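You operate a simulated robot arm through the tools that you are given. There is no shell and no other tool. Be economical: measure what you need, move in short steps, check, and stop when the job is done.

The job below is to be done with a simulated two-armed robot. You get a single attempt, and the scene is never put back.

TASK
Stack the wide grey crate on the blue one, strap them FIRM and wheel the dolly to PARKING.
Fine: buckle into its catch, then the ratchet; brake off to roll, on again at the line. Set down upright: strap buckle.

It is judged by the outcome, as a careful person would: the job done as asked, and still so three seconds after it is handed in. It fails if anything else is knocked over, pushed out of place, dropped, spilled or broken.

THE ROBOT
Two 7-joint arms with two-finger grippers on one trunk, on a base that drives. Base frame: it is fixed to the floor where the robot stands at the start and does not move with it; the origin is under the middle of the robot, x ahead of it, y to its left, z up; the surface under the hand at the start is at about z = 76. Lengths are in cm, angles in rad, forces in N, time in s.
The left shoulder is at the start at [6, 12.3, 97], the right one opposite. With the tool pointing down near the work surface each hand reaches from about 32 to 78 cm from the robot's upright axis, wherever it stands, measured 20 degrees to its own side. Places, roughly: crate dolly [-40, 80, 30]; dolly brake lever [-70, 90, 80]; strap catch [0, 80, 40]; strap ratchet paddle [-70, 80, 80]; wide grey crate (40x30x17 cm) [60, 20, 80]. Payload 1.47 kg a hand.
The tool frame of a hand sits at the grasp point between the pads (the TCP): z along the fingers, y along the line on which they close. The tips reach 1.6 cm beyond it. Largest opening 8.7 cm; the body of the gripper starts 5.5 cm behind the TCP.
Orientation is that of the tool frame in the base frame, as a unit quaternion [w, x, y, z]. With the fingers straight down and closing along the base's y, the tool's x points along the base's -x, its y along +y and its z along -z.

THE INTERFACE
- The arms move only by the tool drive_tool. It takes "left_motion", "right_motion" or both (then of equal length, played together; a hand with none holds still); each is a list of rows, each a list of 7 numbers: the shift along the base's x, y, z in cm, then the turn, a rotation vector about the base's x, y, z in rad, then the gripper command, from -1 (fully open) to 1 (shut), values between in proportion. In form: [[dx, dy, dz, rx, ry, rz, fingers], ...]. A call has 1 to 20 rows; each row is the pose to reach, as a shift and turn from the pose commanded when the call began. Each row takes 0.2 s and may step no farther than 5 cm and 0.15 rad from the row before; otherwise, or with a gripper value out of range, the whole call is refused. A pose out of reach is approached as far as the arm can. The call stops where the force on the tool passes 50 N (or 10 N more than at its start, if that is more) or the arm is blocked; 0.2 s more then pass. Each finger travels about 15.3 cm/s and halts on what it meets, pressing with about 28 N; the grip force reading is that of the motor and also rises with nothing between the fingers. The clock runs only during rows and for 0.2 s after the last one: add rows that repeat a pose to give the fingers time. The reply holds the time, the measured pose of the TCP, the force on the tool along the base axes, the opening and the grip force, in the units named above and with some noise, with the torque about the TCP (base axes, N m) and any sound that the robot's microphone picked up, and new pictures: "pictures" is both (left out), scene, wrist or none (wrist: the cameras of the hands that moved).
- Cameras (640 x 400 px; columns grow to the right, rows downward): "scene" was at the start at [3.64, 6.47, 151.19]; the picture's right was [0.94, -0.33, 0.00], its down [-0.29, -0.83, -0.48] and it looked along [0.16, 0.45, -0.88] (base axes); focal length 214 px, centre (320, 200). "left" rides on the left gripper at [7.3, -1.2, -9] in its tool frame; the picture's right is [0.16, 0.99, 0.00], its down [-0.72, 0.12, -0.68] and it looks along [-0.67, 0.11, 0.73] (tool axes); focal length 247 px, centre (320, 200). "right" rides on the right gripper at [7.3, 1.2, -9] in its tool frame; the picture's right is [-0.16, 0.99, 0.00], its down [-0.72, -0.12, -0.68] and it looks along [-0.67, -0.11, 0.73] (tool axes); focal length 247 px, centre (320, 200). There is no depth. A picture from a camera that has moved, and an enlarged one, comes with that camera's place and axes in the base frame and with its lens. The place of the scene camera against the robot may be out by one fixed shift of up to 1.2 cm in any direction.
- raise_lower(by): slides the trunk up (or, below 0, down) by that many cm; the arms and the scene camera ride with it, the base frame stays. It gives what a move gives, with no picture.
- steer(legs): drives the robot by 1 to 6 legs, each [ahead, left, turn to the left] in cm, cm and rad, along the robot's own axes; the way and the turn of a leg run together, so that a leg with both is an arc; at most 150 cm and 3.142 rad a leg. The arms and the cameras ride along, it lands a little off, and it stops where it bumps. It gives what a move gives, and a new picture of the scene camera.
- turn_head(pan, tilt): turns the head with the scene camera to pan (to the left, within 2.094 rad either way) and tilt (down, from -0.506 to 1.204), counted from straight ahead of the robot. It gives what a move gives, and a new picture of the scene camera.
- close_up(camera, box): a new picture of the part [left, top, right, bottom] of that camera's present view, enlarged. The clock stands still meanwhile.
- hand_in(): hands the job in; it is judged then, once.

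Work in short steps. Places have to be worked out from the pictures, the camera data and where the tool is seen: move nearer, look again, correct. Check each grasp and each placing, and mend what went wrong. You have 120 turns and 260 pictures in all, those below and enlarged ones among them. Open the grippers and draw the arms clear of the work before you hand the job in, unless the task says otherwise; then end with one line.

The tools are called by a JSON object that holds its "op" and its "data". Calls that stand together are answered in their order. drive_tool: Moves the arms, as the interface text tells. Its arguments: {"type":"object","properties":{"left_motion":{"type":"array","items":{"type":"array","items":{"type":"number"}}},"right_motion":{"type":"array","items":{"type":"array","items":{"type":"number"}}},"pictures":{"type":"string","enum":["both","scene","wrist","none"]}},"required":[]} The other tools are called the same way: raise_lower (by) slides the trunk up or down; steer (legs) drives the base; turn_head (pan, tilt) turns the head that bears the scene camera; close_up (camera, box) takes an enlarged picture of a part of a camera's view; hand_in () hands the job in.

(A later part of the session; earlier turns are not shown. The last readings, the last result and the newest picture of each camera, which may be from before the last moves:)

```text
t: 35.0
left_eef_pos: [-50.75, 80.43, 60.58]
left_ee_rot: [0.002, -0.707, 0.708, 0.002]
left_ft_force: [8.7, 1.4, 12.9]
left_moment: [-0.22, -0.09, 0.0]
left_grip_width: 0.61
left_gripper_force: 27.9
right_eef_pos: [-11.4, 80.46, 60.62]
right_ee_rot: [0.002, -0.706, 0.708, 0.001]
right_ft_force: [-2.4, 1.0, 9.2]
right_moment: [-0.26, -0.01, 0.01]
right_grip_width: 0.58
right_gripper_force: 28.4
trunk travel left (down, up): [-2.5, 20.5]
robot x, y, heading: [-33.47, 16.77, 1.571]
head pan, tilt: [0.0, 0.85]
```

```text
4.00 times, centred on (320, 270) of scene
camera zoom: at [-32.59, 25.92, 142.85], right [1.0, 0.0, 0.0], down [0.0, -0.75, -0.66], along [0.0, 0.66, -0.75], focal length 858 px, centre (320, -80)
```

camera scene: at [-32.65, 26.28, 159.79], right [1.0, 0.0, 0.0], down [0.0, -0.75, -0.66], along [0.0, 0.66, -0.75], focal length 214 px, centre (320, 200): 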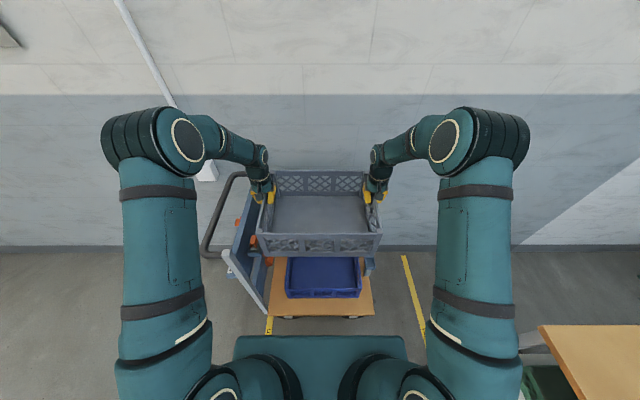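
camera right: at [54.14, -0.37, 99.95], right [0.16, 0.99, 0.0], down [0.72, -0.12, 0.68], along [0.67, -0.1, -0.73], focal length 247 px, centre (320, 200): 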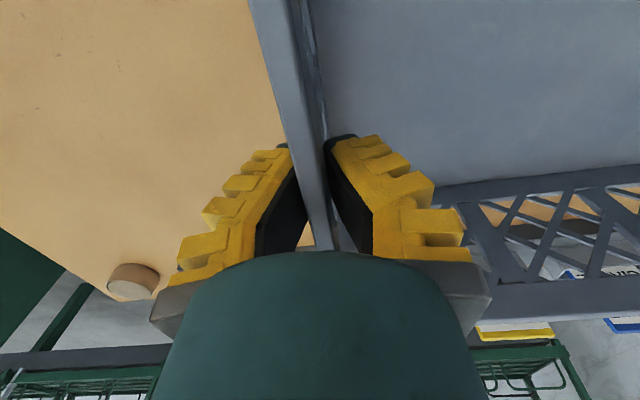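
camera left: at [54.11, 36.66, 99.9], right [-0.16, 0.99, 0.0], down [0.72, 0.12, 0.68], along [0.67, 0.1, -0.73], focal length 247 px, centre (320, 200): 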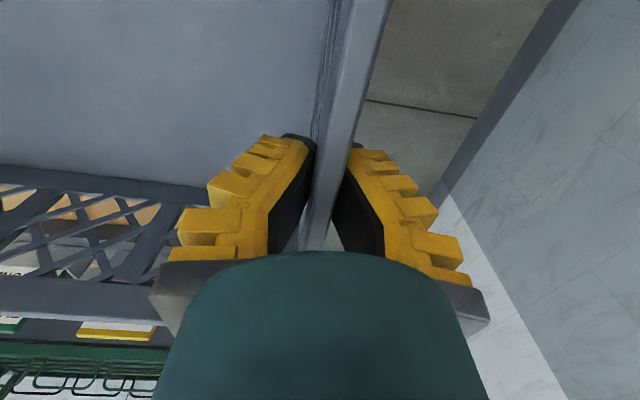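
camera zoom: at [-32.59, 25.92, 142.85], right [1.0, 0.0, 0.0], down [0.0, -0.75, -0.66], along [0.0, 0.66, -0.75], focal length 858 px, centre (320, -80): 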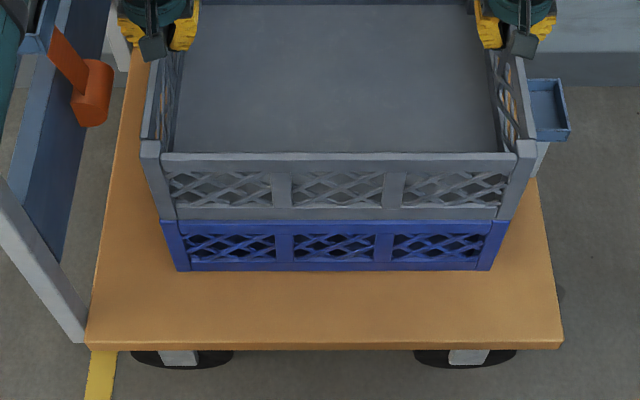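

Contact on both sides at TCP z≈60.6. I open both grippers slightly, staying clear of the buckle, and lift the hands straight up.

{"op": "drive_tool", "data": {"left_motion": [[0, 0, 0.3, 0, 0, 0, 1], [0, 0, 0.5, 0, 0, 0, 0.3], [0, 0, 0.5, 0, 0, 0, 0.3], [0, 0, 3.5, 0, 0, 0, 0.3], [0, 0, 7.5, 0, 0, 0, 0.3], [0, 0, 11.5, 0, 0, 0, 0.3]], "right_motion": [[0, 0, 0.3, 0, 0, 0, 1], [0, 0, 0.5, 0, 0, 0, 0.3], [0, 0, 0.5, 0, 0, 0, 0.3], [0, 0, 3.5, 0, 0, 0, 0.3], [0, 0, 7.5, 0, 0, 0, 0.3], [0, 0, 11.5, 0, 0, 0, 0.3]], "pictures": "both"}}

{"op": "close_up", "data": {"camera": "scene", "box": [220, 180, 412, 300]}}

```text
t: 36.5
left_eef_pos: [-50.75, 80.21, 72.07]
left_ee_rot: [0.0, -0.706, 0.708, 0.001]
left_ft_force: [-0.3, -0.5, 0.3]
left_moment: [0.03, 0.0, 0.0]
left_grip_width: 3.67
left_gripper_force: 4.4
right_eef_pos: [-11.51, 80.44, 72.07]
right_ee_rot: [0.0, -0.706, 0.708, 0.0]
right_ft_force: [-0.3, -0.2, 0.8]
right_moment: [0.0, -0.01, -0.02]
right_grip_width: 3.63
right_gripper_force: 4.8
trunk travel left (down, up): [-2.5, 20.5]
robot x, y, heading: [-33.34, 17.06, 1.572]
head pan, tilt: [0.0, 0.85]
camera scene: at [-32.64, 25.98, 142.82], right [1.0, 0.0, 0.0], down [0.0, -0.75, -0.66], along [0.0, 0.66, -0.75], focal length 214 px, centre (320, 200)
camera right: at [-12.76, 73.14, 81.13], right [-0.99, 0.16, 0.0], down [0.12, 0.72, 0.68], along [0.11, 0.67, -0.73], focal length 247 px, centre (320, 200)
camera left: at [-49.6, 72.91, 80.9], right [-0.99, -0.16, 0.0], down [-0.11, 0.72, 0.68], along [-0.11, 0.67, -0.73], focal length 247 px, centre (320, 200)
```

scene: 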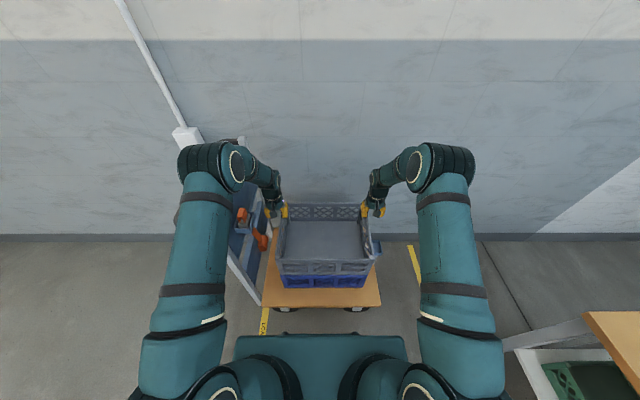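
right: 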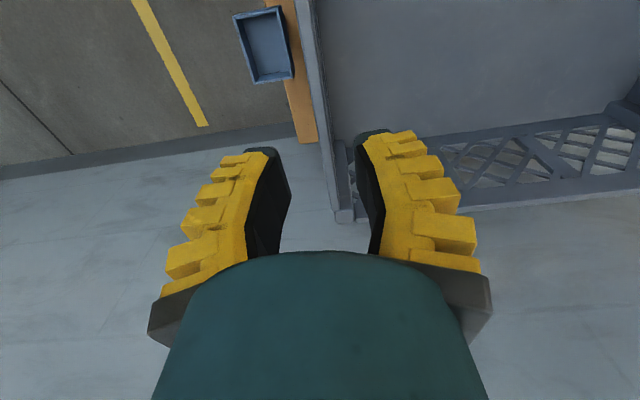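
left: 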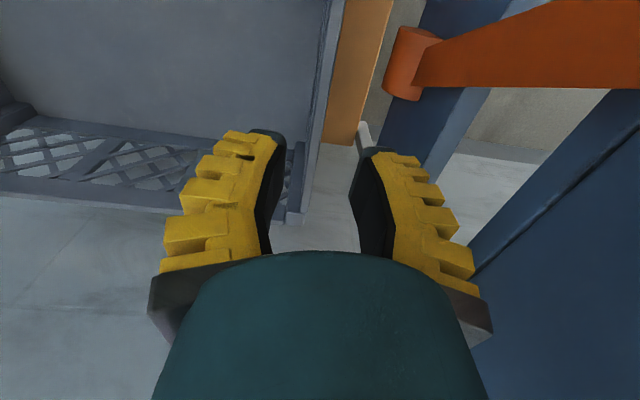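

```text
3.33 times, centred on (316, 240) of scene
camera zoom: at [-32.64, 25.98, 142.82], right [1.0, 0.0, 0.0], down [0.0, -0.75, -0.66], along [0.0, 0.66, -0.75], focal length 715 px, centre (333, 67)
```

zoom: 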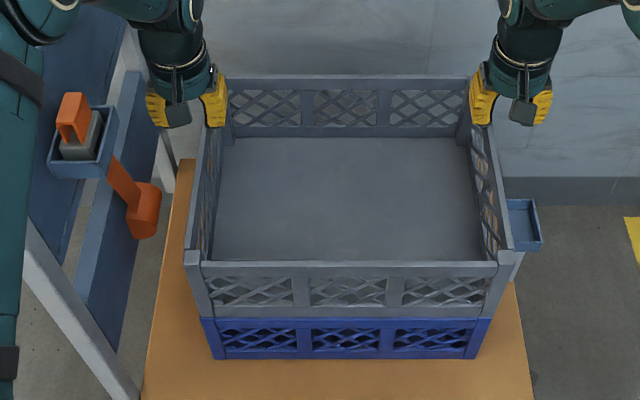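

Stacked flush. Now I inspect the strap buckle and the catch with close-ups.

{"op": "close_up", "data": {"camera": "left", "box": [340, 0, 580, 150]}}

{"op": "close_up", "data": {"camera": "scene", "box": [220, 190, 284, 270]}}

{"op": "close_up", "data": {"camera": "right", "box": [200, 0, 360, 100]}}

```text
2.67 times, centred on (460, 75) of left
camera zoom: at [-49.6, 72.91, 80.9], right [-0.99, -0.16, 0.0], down [-0.11, 0.72, 0.68], along [-0.11, 0.67, -0.73], focal length 659 px, centre (-53, 533)
```

zoom: 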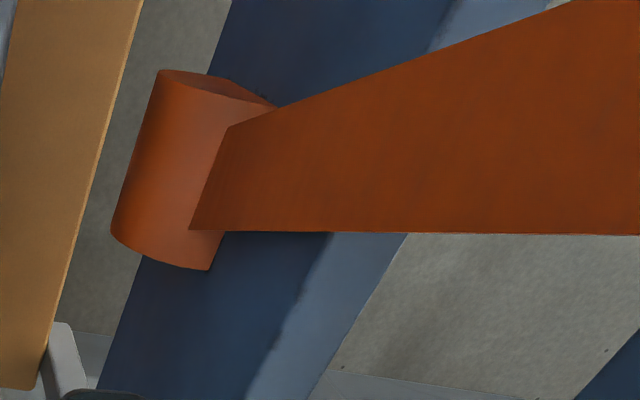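

```text
5.00 times, centred on (252, 230) of scene
camera zoom: at [-32.64, 25.98, 142.82], right [1.0, 0.0, 0.0], down [0.0, -0.75, -0.66], along [0.0, 0.66, -0.75], focal length 1072 px, centre (660, 50)
```

zoom: 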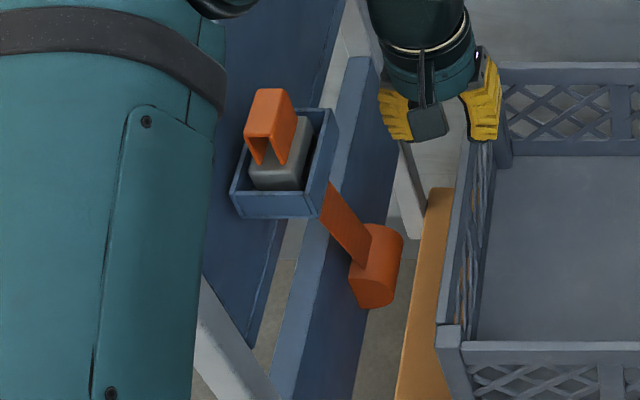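

```text
4.00 times, centred on (280, 50) of right
camera zoom: at [-12.76, 73.14, 81.13], right [-0.99, 0.16, 0.0], down [0.12, 0.72, 0.68], along [0.11, 0.67, -0.73], focal length 988 px, centre (480, 800)
```

zoom: 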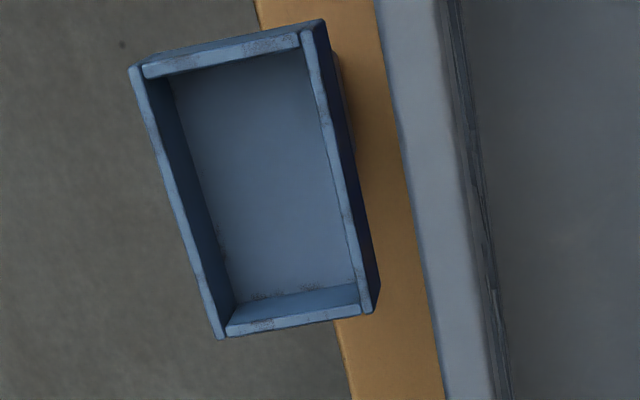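

The grey block with an orange clip sits in a tray on the panel, like the catch tray. I want a closer view, so I raise the left hand and move it toward the robot to see that tray with its wrist camera. The right hand goes up too.

{"op": "drive_tool", "data": {"left_motion": [[0, 0, 4, 0, 0, 0, 0.3], [0, 0, 8.5, 0, 0, 0, 0.3], [0, 0, 13, 0, 0, 0, 0.3], [0, -2, 17, 0, 0, 0, 0.3], [-0.5, -6, 19, 0, 0, 0, 0.3], [-1.5, -10, 20, 0, 0, 0, 0.3], [-2.5, -14, 20, 0, 0, 0, 0.3], [-4, -18, 20, 0, 0, 0, 0.3]], "right_motion": [[0, 0, 4, 0, 0, 0, 0.3], [0, 0, 8.5, 0, 0, 0, 0.3], [0, 0, 13, 0, 0, 0, 0.3], [0, -2, 14, 0, 0, 0, 0.3], [0, -6, 14, 0, 0, 0, 0.3], [0, -10, 14, 0, 0, 0, 0.3], [0, -14, 14, 0, 0, 0, 0.3], [0, -18, 14, 0, 0, 0, 0.3]], "pictures": "wrist"}}

{"op": "close_up", "data": {"camera": "scene", "box": [190, 170, 318, 270]}}

```text
t: 38.2
left_eef_pos: [-54.93, 62.19, 92.11]
left_ee_rot: [-0.001, -0.706, 0.708, 0.0]
left_ft_force: [0.7, 0.2, -1.0]
left_moment: [0.03, -0.01, -0.03]
left_grip_width: 3.64
left_gripper_force: 4.1
right_eef_pos: [-11.62, 62.42, 86.29]
right_ee_rot: [0.001, -0.707, 0.708, 0.001]
right_ft_force: [0.0, -0.3, -0.1]
right_moment: [0.02, 0.03, 0.0]
right_grip_width: 3.67
right_gripper_force: 4.1
trunk travel left (down, up): [-2.5, 20.5]
robot x, y, heading: [-32.88, 16.94, 1.57]
head pan, tilt: [0.0, 0.85]
camera right: at [-12.83, 55.05, 95.37], right [-0.99, 0.16, 0.0], down [0.12, 0.72, 0.68], along [0.11, 0.67, -0.73], focal length 247 px, centre (320, 200)
camera left: at [-53.81, 54.83, 100.94], right [-0.99, -0.16, 0.0], down [-0.11, 0.72, 0.68], along [-0.11, 0.67, -0.73], focal length 247 px, centre (320, 200)
```

right: 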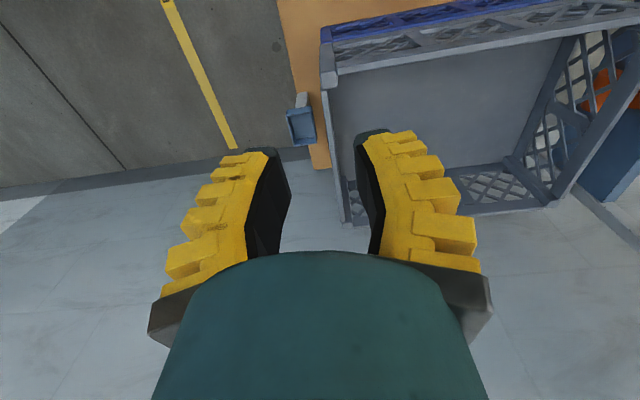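
left: 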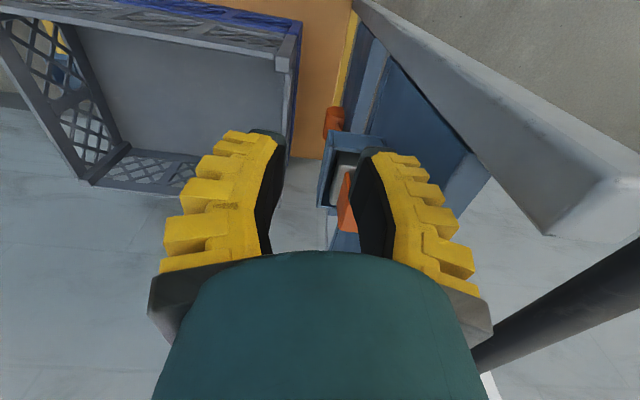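

```text
4.00 times, centred on (254, 220) of scene
camera zoom: at [-32.69, 25.91, 142.82], right [1.0, 0.0, 0.0], down [0.0, -0.75, -0.66], along [0.0, 0.66, -0.75], focal length 858 px, centre (584, 120)
```

zoom: 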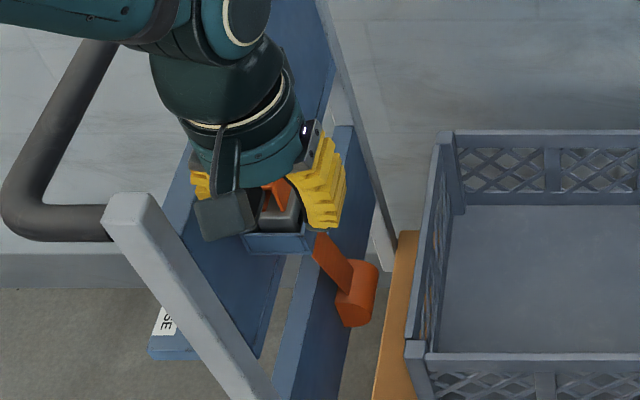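

The tray on the panel spans about x −63…−57, y 68…76, with its rim near z=79.5. It holds the grey buckle block with an orange arch. I move the left hand above it for a clear view.

{"op": "drive_tool", "data": {"left_motion": [[0, 2, 3, 0, 0, 0, 0.3], [0, 6, 4, 0, 0, 0, 0.3], [-2, 9, 4, 0, 0, 0, 0.3], [-4, 9.5, 4, 0, 0, 0, 0.3], [-4.5, 9.5, 4, 0, 0, 0, 0.3]], "pictures": "wrist"}}

{"op": "close_up", "data": {"camera": "left", "box": [240, 20, 400, 180]}}

{"op": "close_up", "data": {"camera": "scene", "box": [190, 170, 318, 270]}}

```text
t: 39.5
left_eef_pos: [-59.36, 71.72, 95.99]
left_ee_rot: [0.0, -0.706, 0.708, 0.0]
left_ft_force: [0.2, -0.3, -0.5]
left_moment: [0.0, -0.01, 0.01]
left_grip_width: 3.62
left_gripper_force: 4.9
right_eef_pos: [-11.57, 62.62, 86.39]
right_ee_rot: [0.001, -0.706, 0.708, 0.0]
right_ft_force: [0.2, -0.2, 0.2]
right_moment: [0.0, -0.01, 0.01]
right_grip_width: 3.63
right_gripper_force: 4.5
trunk travel left (down, up): [-2.5, 20.5]
robot x, y, heading: [-33.46, 16.8, 1.57]
head pan, tilt: [0.0, 0.85]
camera left: at [-58.18, 64.43, 104.87], right [-0.99, -0.16, 0.0], down [-0.11, 0.72, 0.68], along [-0.11, 0.67, -0.73], focal length 247 px, centre (320, 200)
```

left: 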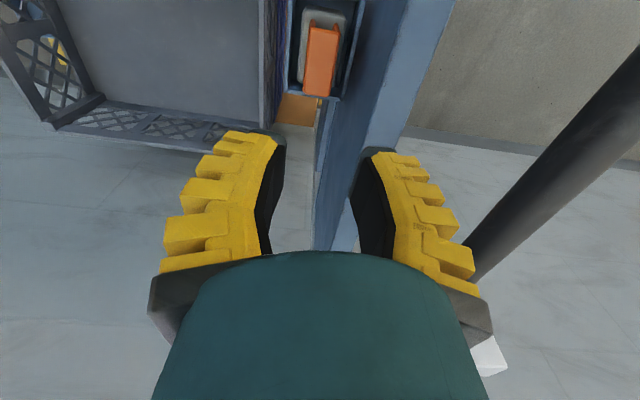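

```text
2.50 times, centred on (320, 100) of left
camera zoom: at [-58.18, 64.43, 104.87], right [-0.99, -0.16, 0.0], down [-0.11, 0.72, 0.68], along [-0.11, 0.67, -0.73], focal length 617 px, centre (320, 450)
```

zoom: 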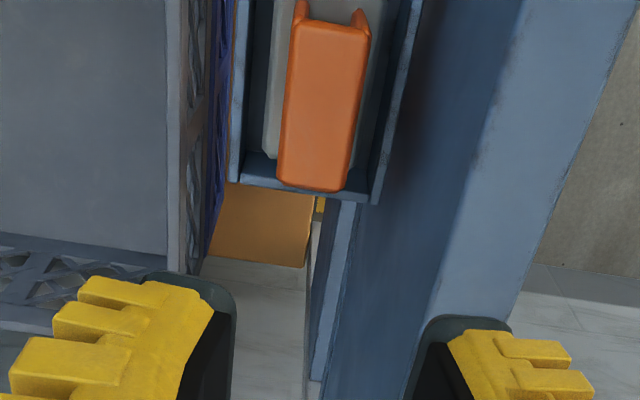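

```text
4.00 times, centred on (254, 220) of scene
camera zoom: at [-32.64, 26.08, 142.8], right [1.0, 0.0, 0.0], down [0.0, -0.75, -0.66], along [0.0, 0.66, -0.75], focal length 858 px, centre (584, 120)
```

zoom: 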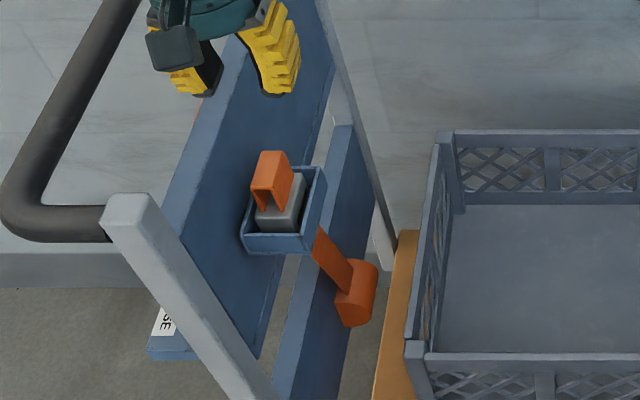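

The buckle is clear: a grey block with an orange arch centred near (−59.4, 69.3), about 2.2 wide, with its top near z≈85.8. I move over it and down part way to check.

{"op": "drive_tool", "data": {"left_motion": [[0, -2.4, 0, 0, 0, 0, 0], [0, -2.4, -3, 0, 0, 0, 0], [0, -2.4, -6, 0, 0, 0, 0]], "pictures": "both"}}

{"op": "close_up", "data": {"camera": "scene", "box": [200, 180, 296, 260]}}

```text
t: 40.4
left_eef_pos: [-59.72, 69.49, 90.98]
left_ee_rot: [-0.006, 0.708, -0.706, -0.008]
left_ft_force: [-4.6, -7.2, 32.4]
left_moment: [-0.25, 1.22, 0.59]
left_grip_width: 6.21
left_gripper_force: 8.9
right_eef_pos: [-11.53, 62.25, 86.48]
right_ee_rot: [0.001, -0.706, 0.708, 0.0]
right_ft_force: [-0.2, 0.5, 0.4]
right_moment: [0.02, -0.02, 0.04]
right_grip_width: 3.67
right_gripper_force: 4.1
trunk travel left (down, up): [-2.5, 20.5]
robot x, y, heading: [-32.9, 16.72, 1.57]
head pan, tilt: [0.0, 0.85]
stopped in row 3 (left hand): the force on the tool passed its limit at 60 N (the readings are from after the stop); the commanded pose is now the measured one
camera scene: at [-32.62, 25.67, 142.84], right [1.0, 0.0, 0.0], down [0.0, -0.75, -0.66], along [0.0, 0.66, -0.75], focal length 214 px, centre (320, 200)
camera left: at [-58.53, 62.01, 99.65], right [-0.99, -0.16, 0.0], down [-0.12, 0.71, 0.69], along [-0.11, 0.68, -0.72], focal length 247 px, centre (320, 200)
```

scene: 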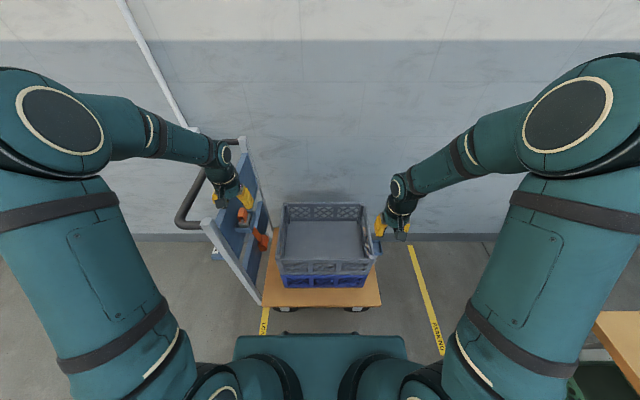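
left: 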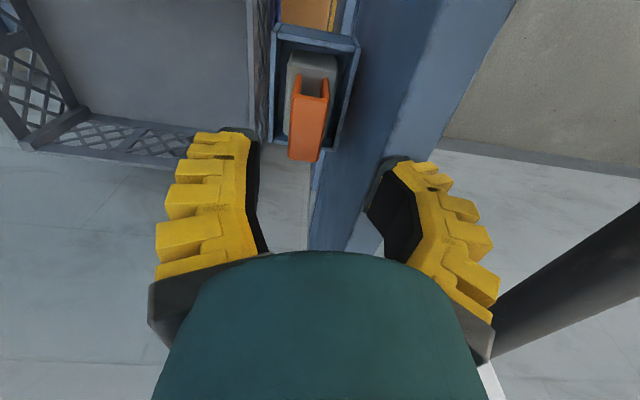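

```text
5.00 times, centred on (248, 220) of scene
camera zoom: at [-32.62, 25.67, 142.84], right [1.0, 0.0, 0.0], down [0.0, -0.75, -0.66], along [0.0, 0.66, -0.75], focal length 1072 px, centre (680, 100)
```

zoom: 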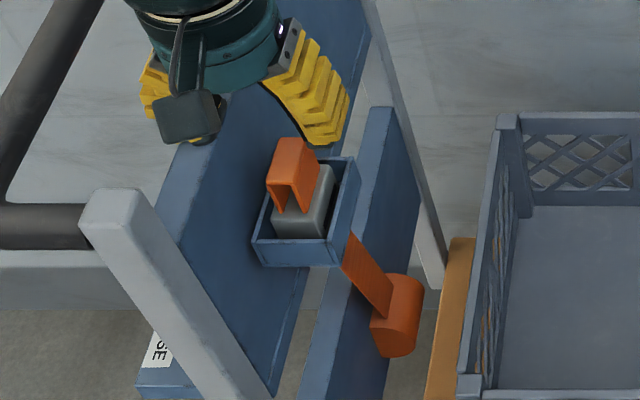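

The outer finger touched the top of the panel at z≈89.5 because the opening was too wide. I back up, narrow the opening to about 4 cm, shift +0.8 in x, and come down on the arch.

{"op": "drive_tool", "data": {"left_motion": [[0, 0, 2.5, 0, 0, 0, 0.22], [0.8, -0.5, 2.5, 0, 0, 0, 0.22], [0.8, -0.5, 2.5, 0, 0, 0, 0.22]], "pictures": "none"}}

{"op": "close_up", "data": {"camera": "left", "box": [160, 40, 480, 240]}}

{"op": "close_up", "data": {"camera": "scene", "box": [200, 180, 296, 260]}}

```text
t: 41.2
left_eef_pos: [-58.97, 69.16, 92.9]
left_ee_rot: [-0.003, 0.708, -0.706, -0.004]
left_ft_force: [-0.7, 0.9, 0.0]
left_moment: [0.01, -0.02, 0.01]
left_grip_width: 4.01
left_gripper_force: 4.4
right_eef_pos: [-11.56, 62.46, 86.31]
right_ee_rot: [0.0, -0.707, 0.708, -0.001]
right_ft_force: [0.2, -0.2, -0.2]
right_moment: [-0.02, 0.02, -0.03]
right_grip_width: 3.65
right_gripper_force: 4.5
trunk travel left (down, up): [-2.5, 20.5]
robot x, y, heading: [-33.08, 17.12, 1.57]
head pan, tilt: [0.0, 0.85]
```

```text
2.00 times, centred on (320, 140) of left
camera zoom: at [-57.68, 61.66, 101.75], right [-0.99, -0.16, 0.0], down [-0.11, 0.72, 0.69], along [-0.11, 0.68, -0.73], focal length 494 px, centre (320, 320)
```

zoom: 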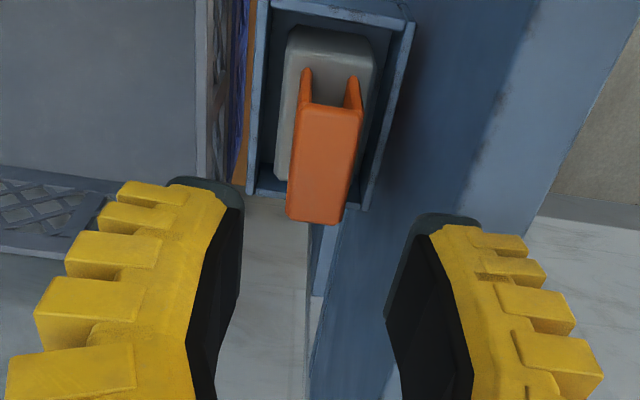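

```text
5.00 times, centred on (248, 220) of scene
camera zoom: at [-32.65, 26.03, 142.8], right [1.0, 0.0, 0.0], down [0.0, -0.75, -0.66], along [0.0, 0.66, -0.75], focal length 1072 px, centre (680, 100)
```

zoom: 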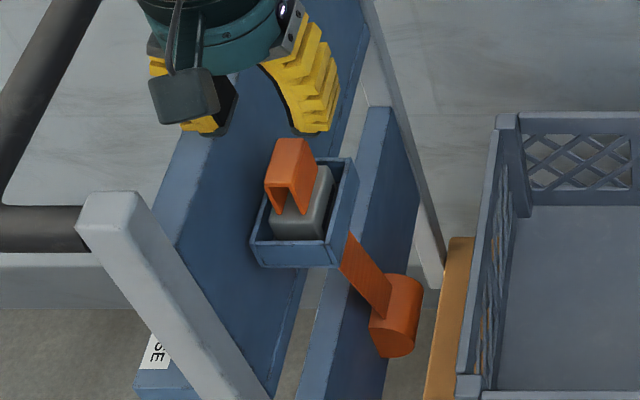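

The arch is centred under the hand at (−59.1, 69.3). I descend to TCP z≈84.7.

{"op": "drive_tool", "data": {"left_motion": [[0, 0.1, -3, 0, 0, 0, 0.22], [0, 0.1, -5.5, 0, 0, 0, 0.22], [0, 0.1, -7.2, 0, 0, 0, 0.22], [0, 0.1, -8.2, 0, 0, 0, 0.22]], "pictures": "wrist"}}

{"op": "close_up", "data": {"camera": "scene", "box": [200, 180, 296, 260]}}

```text
t: 41.7
left_eef_pos: [-58.32, 69.23, 90.7]
left_ee_rot: [-0.007, 0.707, -0.707, -0.006]
left_ft_force: [7.0, -12.9, 28.7]
left_moment: [-0.56, 1.13, 0.68]
left_grip_width: 3.68
left_gripper_force: 5.6
right_eef_pos: [-11.51, 62.5, 86.38]
right_ee_rot: [0.0, -0.706, 0.708, 0.001]
right_ft_force: [0.3, 0.6, 0.8]
right_moment: [0.0, 0.0, -0.03]
right_grip_width: 3.62
right_gripper_force: 4.5
trunk travel left (down, up): [-2.5, 20.5]
robot x, y, heading: [-32.94, 16.89, 1.567]
head pan, tilt: [0.0, 0.85]
stopped in row 2 (left hand): the force on the tool passed its limit at 64 N (the readings are from after the stop); the commanded pose is now the measured one
camera left: at [-57.24, 61.72, 99.4], right [-0.99, -0.16, 0.0], down [-0.12, 0.71, 0.69], along [-0.11, 0.69, -0.72], focal length 247 px, centre (320, 200)
```

left: 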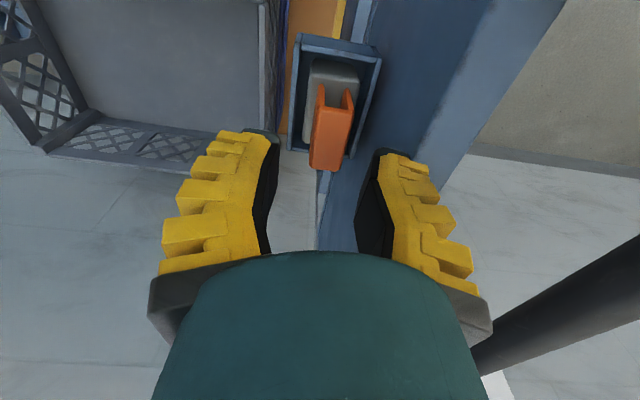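

```text
5.00 times, centred on (248, 220) of scene
camera zoom: at [-32.55, 25.76, 142.85], right [1.0, 0.0, 0.0], down [0.0, -0.75, -0.66], along [0.0, 0.66, -0.75], focal length 1072 px, centre (680, 100)
```

zoom: 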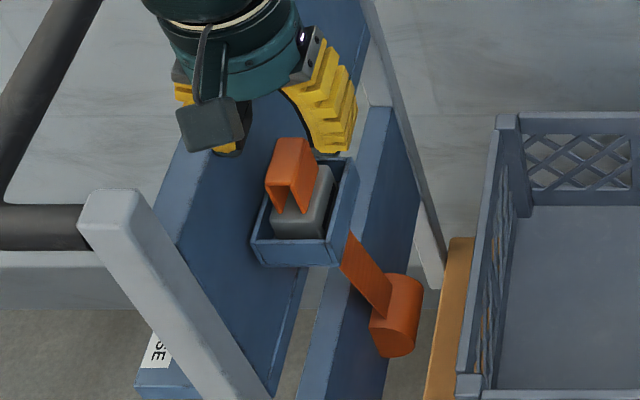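

The fingers are thicker than the gap to the panel allows. I turn the left gripper 90° so it closes along y on the arch's ends, which leaves its thin side toward the panel and later toward the crate.

{"op": "drive_tool", "data": {"left_motion": [[0, 0, 3, 0, 0, 0, 0.22], [2, 0, 5, 0, 0, 0.1, 0], [4, 0, 6, 0, 0, 0.24, -0.2], [5, 0, 6, 0, 0, 0.38, -0.3], [5, 0, 6, 0, 0, 0.52, -0.4], [5, 0, 6, 0, 0, 0.66, -0.4], [5, 0, 6, 0, 0, 0.8, -0.4], [5, 0, 6, 0, 0, 0.94, -0.4], [5, 0, 6, 0, 0, 1.08, -0.4], [5, 0, 6, 0, 0, 1.22, -0.4], [5, 0, 6, 0, 0, 1.36, -0.4], [5, 0, 6, 0, 0, 1.5, -0.4], [5, 0, 6, 0, 0, 1.58, -0.4]], "pictures": "both"}}

```text
t: 44.5
left_eef_pos: [-53.6, 69.48, 96.31]
left_ee_rot: [-0.001, 1.0, 0.006, -0.008]
left_ft_force: [-0.8, -0.2, 0.7]
left_moment: [-0.01, 0.04, -0.01]
left_grip_width: 6.54
left_gripper_force: 2.8
right_eef_pos: [-11.48, 62.49, 86.3]
right_ee_rot: [0.0, -0.707, 0.707, 0.0]
right_ft_force: [0.5, 0.1, 0.1]
right_moment: [-0.02, 0.01, -0.03]
right_grip_width: 3.65
right_gripper_force: 4.4
trunk travel left (down, up): [-2.5, 20.5]
robot x, y, heading: [-32.89, 16.93, 1.571]
head pan, tilt: [0.0, 0.85]
camera scene: at [-32.66, 26.06, 142.8], right [1.0, 0.0, 0.0], down [0.0, -0.75, -0.66], along [0.0, 0.66, -0.75], focal length 214 px, centre (320, 200)
camera left: at [-46.13, 70.63, 105.05], right [0.17, -0.99, 0.0], down [-0.71, -0.12, 0.69], along [-0.68, -0.11, -0.72], focal length 247 px, centre (320, 200)
```

scene: 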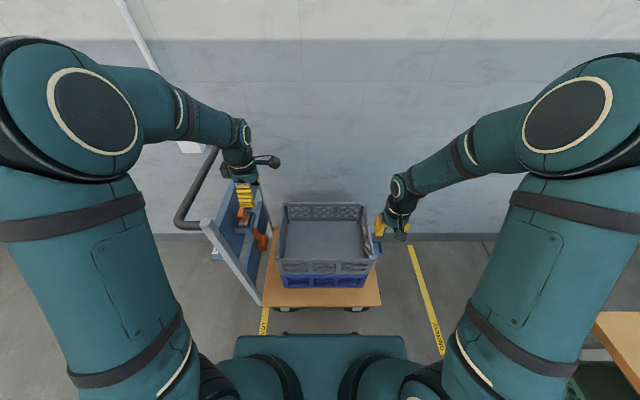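
left: 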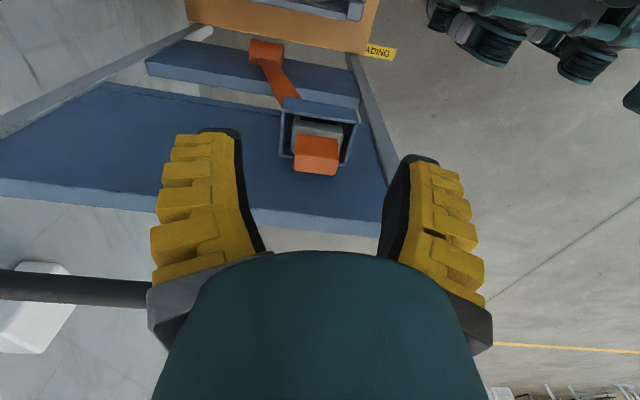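

The rotation worked. The arch now reads as (−58.9, 69.0). I go above it and check.

{"op": "drive_tool", "data": {"left_motion": [[-3, -0.4, 0, 0, 0, 0, -0.4], [-5.3, -0.4, 0, 0, 0, 0, -0.4], [-5.3, -0.4, -4, 0, 0, 0, -0.4], [-5.3, -0.4, -6.5, 0, 0, 0, -0.4]], "pictures": "wrist"}}

{"op": "close_up", "data": {"camera": "scene", "box": [200, 180, 296, 260]}}

```text
t: 45.5
left_eef_pos: [-58.81, 69.04, 89.71]
left_ee_rot: [-0.001, 1.0, 0.005, -0.007]
left_ft_force: [-0.4, -0.2, 0.0]
left_moment: [-0.01, -0.01, 0.03]
left_grip_width: 6.54
left_gripper_force: 3.3
right_eef_pos: [-11.59, 62.52, 86.17]
right_ee_rot: [0.0, -0.706, 0.708, 0.001]
right_ft_force: [-0.4, -0.4, -0.1]
right_moment: [-0.01, -0.02, -0.02]
right_grip_width: 3.65
right_gripper_force: 4.2
trunk travel left (down, up): [-2.5, 20.5]
robot x, y, heading: [-33.11, 16.61, 1.569]
head pan, tilt: [0.0, 0.85]
camera left: at [-51.43, 70.16, 98.5], right [0.17, -0.99, 0.0], down [-0.71, -0.12, 0.69], along [-0.68, -0.11, -0.72], focal length 247 px, centre (320, 200)
```

left: 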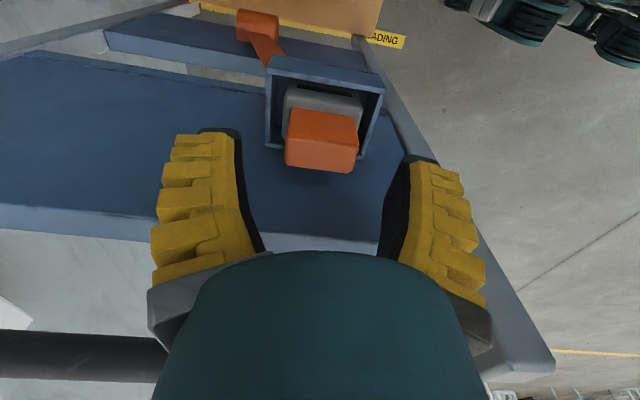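

```text
5.00 times, centred on (248, 220) of scene
camera zoom: at [-32.67, 26.08, 142.8], right [1.0, 0.0, 0.0], down [0.0, -0.75, -0.66], along [0.0, 0.66, -0.75], focal length 1072 px, centre (680, 100)
```

zoom: 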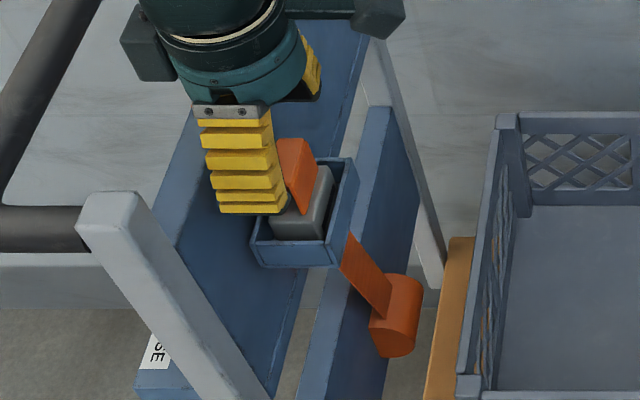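

It is well centred. I descend 5 cm and close on the arch.

{"op": "drive_tool", "data": {"left_motion": [[-0.1, -0.1, -2, 0, 0, 0, -0.4], [-0.1, -0.1, -3.7, 0, 0, 0, -0.4], [-0.1, -0.1, -5.2, 0, 0, 0, -0.4], [-0.1, -0.1, -5.2, 0, 0, 0, 0.3], [-0.1, -0.1, -5.2, 0, 0, 0, 1], [-0.1, -0.1, -5.2, 0, 0, 0, 1]], "pictures": "wrist"}}

{"op": "close_up", "data": {"camera": "scene", "box": [200, 180, 296, 260]}}

```text
t: 46.9
left_eef_pos: [-58.84, 69.03, 84.67]
left_ee_rot: [-0.001, 1.0, 0.005, -0.008]
left_ft_force: [-1.1, -0.3, 11.8]
left_moment: [-0.03, 0.03, -0.02]
left_grip_width: 4.0
left_gripper_force: 27.9
right_eef_pos: [-11.48, 62.44, 86.39]
right_ee_rot: [0.0, -0.706, 0.708, 0.0]
right_ft_force: [-0.8, 0.1, 0.0]
right_moment: [-0.04, 0.0, -0.02]
right_grip_width: 3.64
right_gripper_force: 4.7
trunk travel left (down, up): [-2.5, 20.5]
robot x, y, heading: [-32.98, 16.75, 1.57]
head pan, tilt: [0.0, 0.85]
camera left: at [-51.5, 70.13, 93.46], right [0.17, -0.99, -0.01], down [-0.71, -0.12, 0.69], along [-0.68, -0.11, -0.72], focal length 247 px, centre (320, 200)
```

left: 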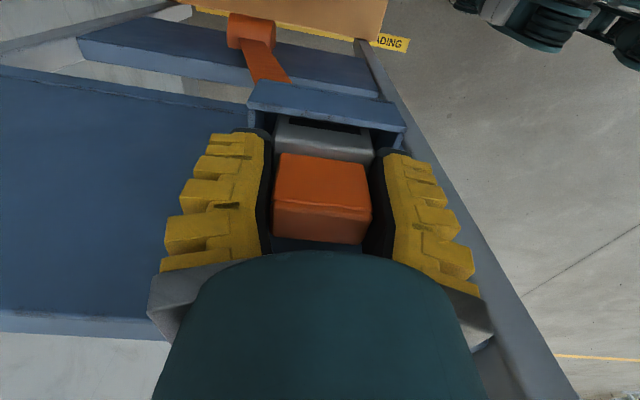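

```text
5.00 times, centred on (248, 220) of scene
camera zoom: at [-32.63, 25.98, 142.81], right [1.0, 0.0, 0.0], down [0.0, -0.75, -0.66], along [0.0, 0.66, -0.75], focal length 1072 px, centre (680, 100)
```

zoom: 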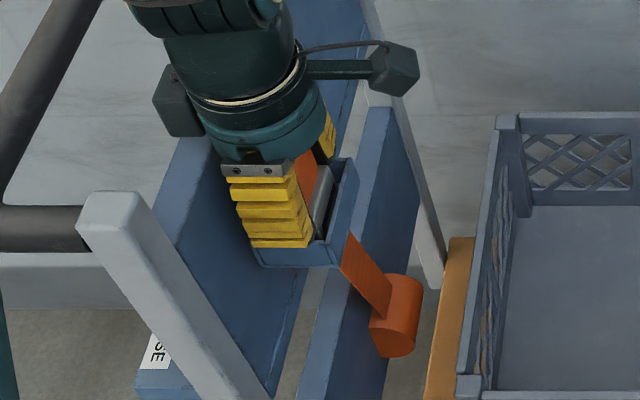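

I hold the arch 4.0 cm wide. I lift slowly and watch for strap tension.

{"op": "drive_tool", "data": {"left_motion": [[0, 0, 1, 0, 0, 0, 1], [0, 0, 2.5, 0, 0, 0, 1], [0, 0, 5, 0, 0, 0, 1], [0, 0, 7, 0, 0, 0, 1]], "pictures": "both"}}

{"op": "close_up", "data": {"camera": "scene", "box": [200, 180, 296, 260]}}

```text
t: 47.9
left_eef_pos: [-58.92, 68.82, 91.74]
left_ee_rot: [0.0, 1.0, 0.004, -0.008]
left_ft_force: [-0.6, -0.4, -1.0]
left_moment: [0.02, -0.03, -0.01]
left_grip_width: 3.73
left_gripper_force: 27.3
right_eef_pos: [-11.57, 62.53, 86.28]
right_ee_rot: [0.0, -0.707, 0.707, 0.0]
right_ft_force: [-0.8, -0.1, 0.1]
right_moment: [0.01, 0.03, 0.0]
right_grip_width: 3.62
right_gripper_force: 4.6
trunk travel left (down, up): [-2.5, 20.5]
robot x, y, heading: [-32.92, 16.61, 1.569]
head pan, tilt: [0.0, 0.85]
camera scene: at [-32.66, 26.05, 142.8], right [1.0, 0.0, 0.0], down [0.0, -0.75, -0.66], along [0.0, 0.66, -0.75], focal length 214 px, centre (320, 200)
camera left: at [-51.56, 70.01, 100.41], right [0.17, -0.99, 0.0], down [-0.71, -0.12, 0.69], along [-0.68, -0.11, -0.72], focal length 247 px, centre (320, 200)
```

scene: 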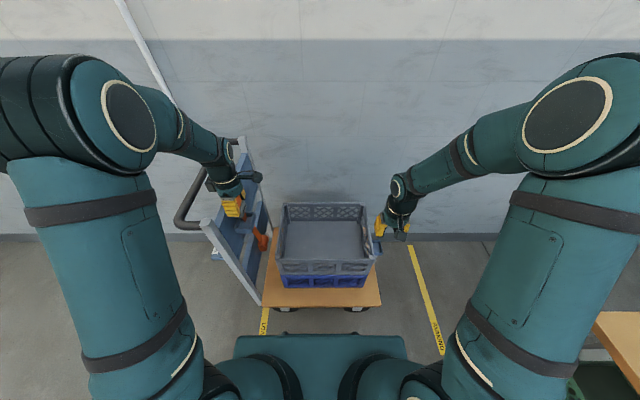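
left: 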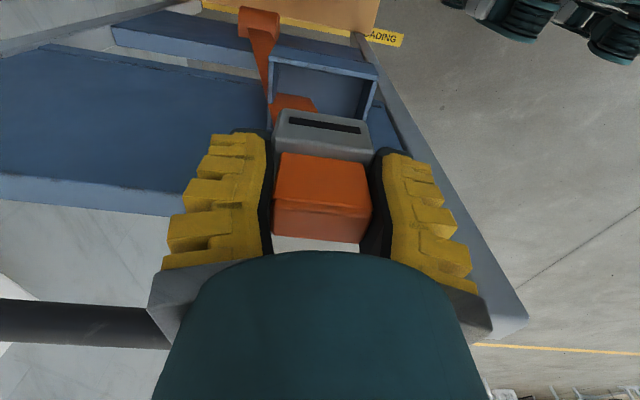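

```text
5.00 times, centred on (248, 220) of scene
camera zoom: at [-32.66, 26.05, 142.8], right [1.0, 0.0, 0.0], down [0.0, -0.75, -0.66], along [0.0, 0.66, -0.75], focal length 1072 px, centre (680, 100)
```

zoom: 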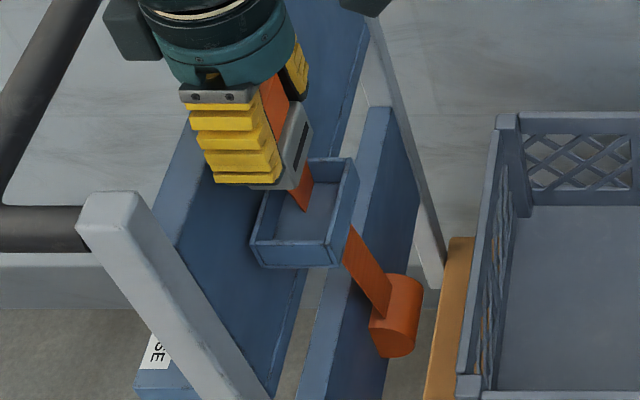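

The buckle is lifted free with little strap load. I move the right arm out of the way and bring the buckle clear of the panel.

{"op": "drive_tool", "data": {"left_motion": [[1, 0, 1, 0, 0, 0, 1], [4, 0, 1, 0, 0, 0, 1], [8, 0, 1, 0, 0, 0, 1], [12, 1, 0, 0, 0, 0, 1], [16, 3, 0, 0, 0, 0, 1]], "right_motion": [[2, -2, 0, 0, 0, 0, 0.3], [5, -4, 0, 0, 0, 0, 0.3], [8, -6, 0, 0, 0, 0, 0.3], [11, -8, 0, 0, 0, 0, 0.3], [14, -10, 0, 0, 0, 0, 0.3]], "pictures": "scene"}}

```text
t: 49.1
left_eef_pos: [-42.69, 72.09, 91.41]
left_ee_rot: [0.0, 1.0, 0.004, -0.009]
left_ft_force: [0.6, -0.5, -0.8]
left_moment: [0.03, 0.03, 0.03]
left_grip_width: 3.73
left_gripper_force: 27.6
right_eef_pos: [2.38, 52.59, 86.36]
right_ee_rot: [0.001, -0.706, 0.708, 0.0]
right_ft_force: [-0.2, -0.9, -0.9]
right_moment: [0.03, 0.0, 0.01]
right_grip_width: 3.67
right_gripper_force: 4.9
trunk travel left (down, up): [-2.5, 20.5]
robot x, y, heading: [-33.39, 16.79, 1.569]
head pan, tilt: [0.0, 0.85]
camera scene: at [-32.53, 26.06, 142.8], right [1.0, 0.0, 0.0], down [0.0, -0.75, -0.66], along [0.0, 0.66, -0.75], focal length 214 px, centre (320, 200)
```

scene: 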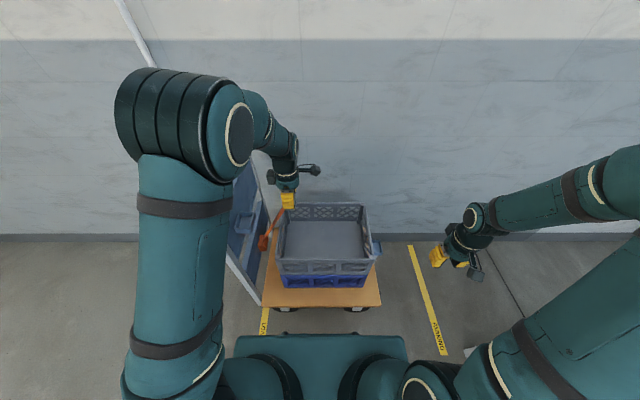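

The strap pays out from its roll freely. I strafe the base right by 27 cm so the left hand can reach the catch comfortably.

{"op": "steer", "data": {"legs": [[0, -27, 0]]}}

```text
t: 52.1
left_eef_pos: [-15.97, 72.02, 91.27]
left_ee_rot: [-0.001, 1.0, 0.003, -0.008]
left_ft_force: [-0.4, -0.1, -1.3]
left_moment: [-0.01, 0.03, -0.03]
left_grip_width: 3.69
left_gripper_force: 28.1
right_eef_pos: [29.29, 52.39, 86.38]
right_ee_rot: [0.0, -0.706, 0.708, 0.0]
right_ft_force: [1.3, 0.5, -0.5]
right_moment: [0.01, 0.04, 0.0]
right_grip_width: 3.64
right_gripper_force: 4.4
trunk travel left (down, up): [-2.5, 20.5]
robot x, y, heading: [-6.41, 16.65, 1.574]
head pan, tilt: [0.0, 0.85]
camera scene: at [-5.72, 26.0, 142.8], right [1.0, 0.0, 0.0], down [0.0, -0.75, -0.66], along [0.0, 0.66, -0.75], focal length 214 px, centre (320, 200)
```

scene: 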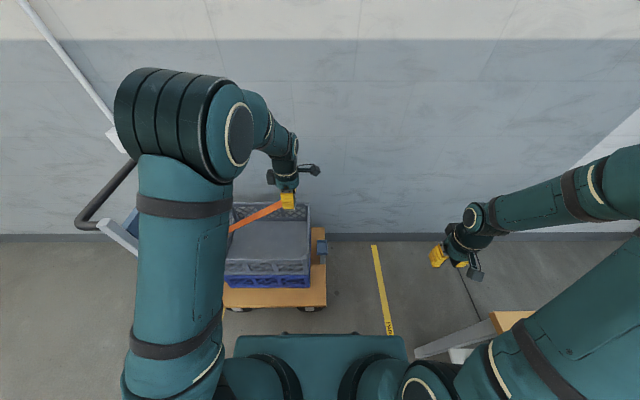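

Now I move the buckle above the catch at about (−4.5, 79), staying high.

{"op": "drive_tool", "data": {"left_motion": [[3.5, 2, 0, 0, 0, 0, 1], [7.5, 4, 0, 0, 0, 0, 1], [11.5, 6, -1, 0, 0, 0, 1], [12, 7.2, -5, 0, 0, 0, 1], [12, 7.2, -9, 0, 0, 0, 1], [12, 7.2, -13, 0, 0, 0, 1]], "pictures": "both"}}

{"op": "close_up", "data": {"camera": "scene", "box": [270, 190, 366, 270]}}

```text
t: 53.5
left_eef_pos: [-3.76, 79.21, 78.32]
left_ee_rot: [-0.001, 1.0, 0.003, -0.008]
left_ft_force: [0.1, 0.1, -1.6]
left_moment: [-0.01, 0.03, -0.02]
left_grip_width: 3.68
left_gripper_force: 27.9
right_eef_pos: [29.22, 52.6, 86.23]
right_ee_rot: [-0.001, -0.706, 0.708, 0.001]
right_ft_force: [-0.3, 1.0, 0.7]
right_moment: [-0.03, -0.04, 0.0]
right_grip_width: 3.65
right_gripper_force: 4.2
trunk travel left (down, up): [-2.5, 20.5]
robot x, y, heading: [-6.25, 16.97, 1.567]
head pan, tilt: [0.0, 0.85]
camera scene: at [-5.75, 26.06, 142.79], right [1.0, 0.0, 0.0], down [0.0, -0.75, -0.66], along [0.0, 0.66, -0.75], focal length 214 px, centre (320, 200)
camera left: at [3.68, 80.27, 87.07], right [0.17, -0.99, 0.0], down [-0.71, -0.12, 0.69], along [-0.68, -0.11, -0.72], focal length 247 px, centre (320, 200)
```

scene: 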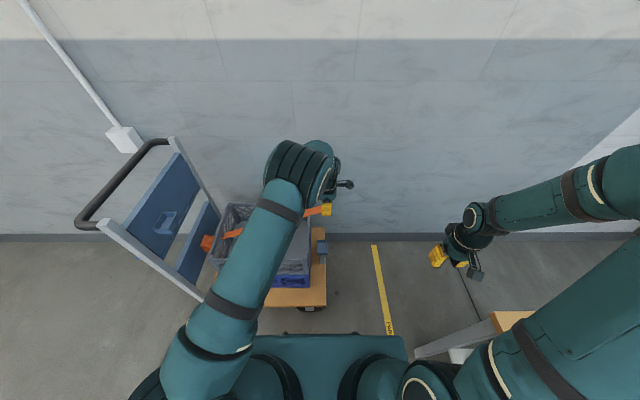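
left: 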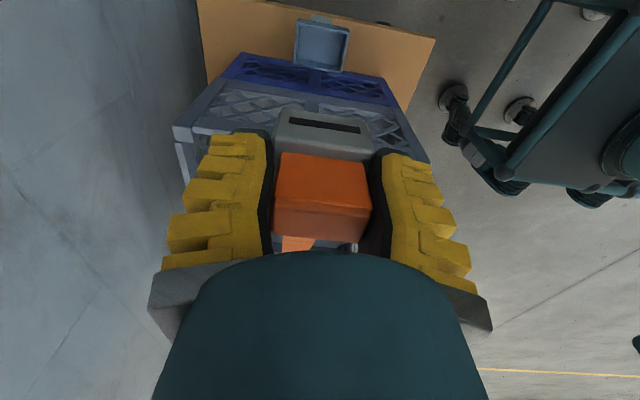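

```text
5.00 times, centred on (318, 230) of scene
camera zoom: at [-5.75, 26.06, 142.79], right [1.0, 0.0, 0.0], down [0.0, -0.75, -0.66], along [0.0, 0.66, -0.75], focal length 1072 px, centre (330, 50)
```

zoom: 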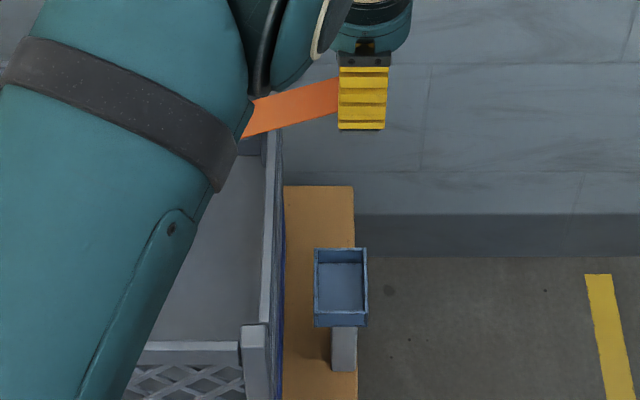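

The catch reads as centred at about (−5, 79), rim z≈46.5, 5.6×7.3. The small box on the wrist would pass close to the crate, so I lean the hand slightly (+0.12 rad about y) and lower to about 8 cm above the seat.

{"op": "drive_tool", "data": {"left_motion": [[-0.3, -0.1, -4, 0, 0.04, 0, 1], [-0.5, -0.2, -8, 0, 0.08, 0, 1], [-0.8, -0.2, -12, 0, 0.12, 0, 1], [-0.9, -0.2, -16, 0, 0.12, 0, 1], [-0.9, -0.2, -19.5, 0, 0.12, 0, 1], [-0.9, -0.2, -22, 0, 0.12, 0, 1]], "pictures": "wrist"}}

{"op": "close_up", "data": {"camera": "scene", "box": [270, 190, 366, 270]}}

```text
t: 54.9
left_eef_pos: [-4.65, 79.02, 56.46]
left_ee_rot: [-0.001, 0.998, 0.003, -0.068]
left_ft_force: [-0.6, -0.2, -1.1]
left_moment: [0.02, 0.0, 0.01]
left_grip_width: 3.66
left_gripper_force: 27.7
right_eef_pos: [29.29, 52.49, 86.25]
right_ee_rot: [0.0, -0.706, 0.708, 0.0]
right_ft_force: [0.7, 0.4, -0.3]
right_moment: [-0.02, -0.01, -0.01]
right_grip_width: 3.66
right_gripper_force: 4.3
trunk travel left (down, up): [-2.5, 20.5]
robot x, y, heading: [-6.44, 17.1, 1.566]
head pan, tilt: [0.0, 0.85]
camera left: at [3.72, 80.13, 64.26], right [0.16, -0.99, -0.02], down [-0.62, -0.12, 0.77], along [-0.76, -0.11, -0.64], focal length 247 px, centre (320, 200)
```

left: 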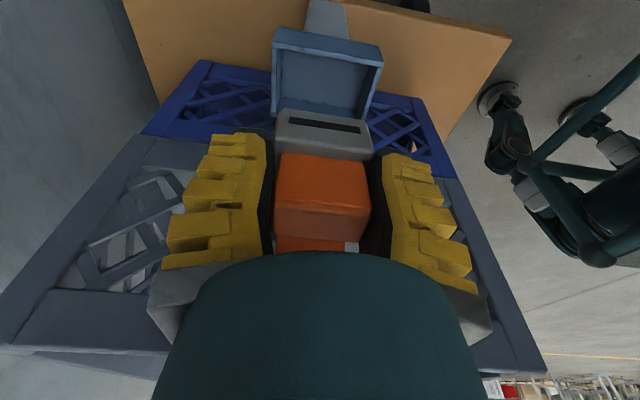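

```text
5.00 times, centred on (318, 230) of scene
camera zoom: at [-5.75, 26.02, 142.8], right [1.0, 0.0, 0.0], down [0.0, -0.75, -0.66], along [0.0, 0.66, -0.75], focal length 1072 px, centre (330, 50)
```

zoom: 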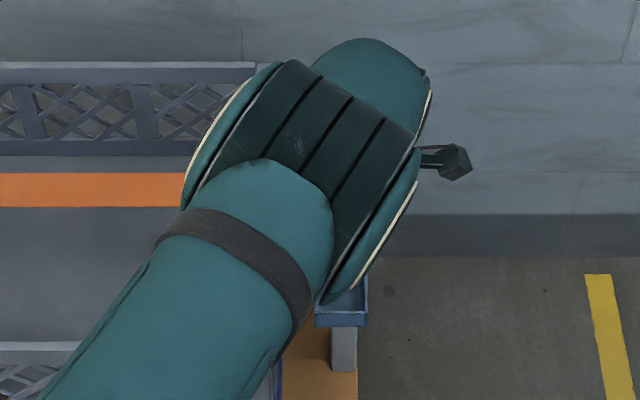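

Image geometry shows the block in line with the tray in both directions. I lower gently toward the seat.

{"op": "drive_tool", "data": {"left_motion": [[0, 0, -2, 0, 0, 0, 1], [0, 0, -4, 0, 0, 0, 1], [0, 0, -5.5, 0, 0, 0, 1]], "pictures": "wrist"}}

```text
t: 55.7
left_eef_pos: [-4.69, 78.92, 51.01]
left_ee_rot: [-0.001, 0.998, 0.003, -0.069]
left_ft_force: [0.1, -0.3, -0.7]
left_moment: [0.03, 0.02, -0.01]
left_grip_width: 3.68
left_gripper_force: 28.2
right_eef_pos: [29.24, 52.52, 86.3]
right_ee_rot: [0.0, -0.706, 0.708, 0.0]
right_ft_force: [0.3, 0.5, -0.1]
right_moment: [-0.01, 0.0, -0.03]
right_grip_width: 3.65
right_gripper_force: 4.6
trunk travel left (down, up): [-2.5, 20.5]
robot x, y, heading: [-6.25, 16.96, 1.567]
head pan, tilt: [0.0, 0.85]
camera left: at [3.64, 80.14, 58.75], right [0.16, -0.99, -0.02], down [-0.62, -0.12, 0.77], along [-0.76, -0.11, -0.64], focal length 247 px, centre (320, 200)
```

left: 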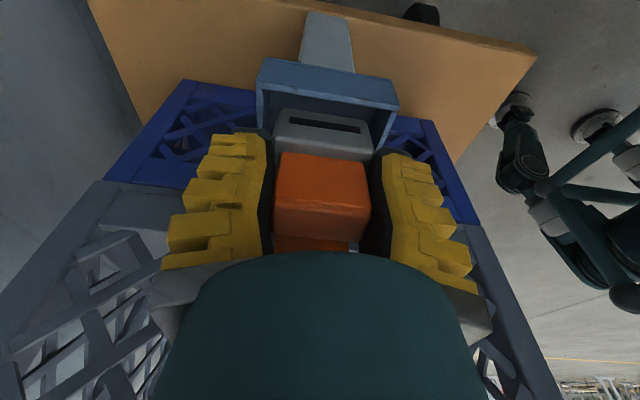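

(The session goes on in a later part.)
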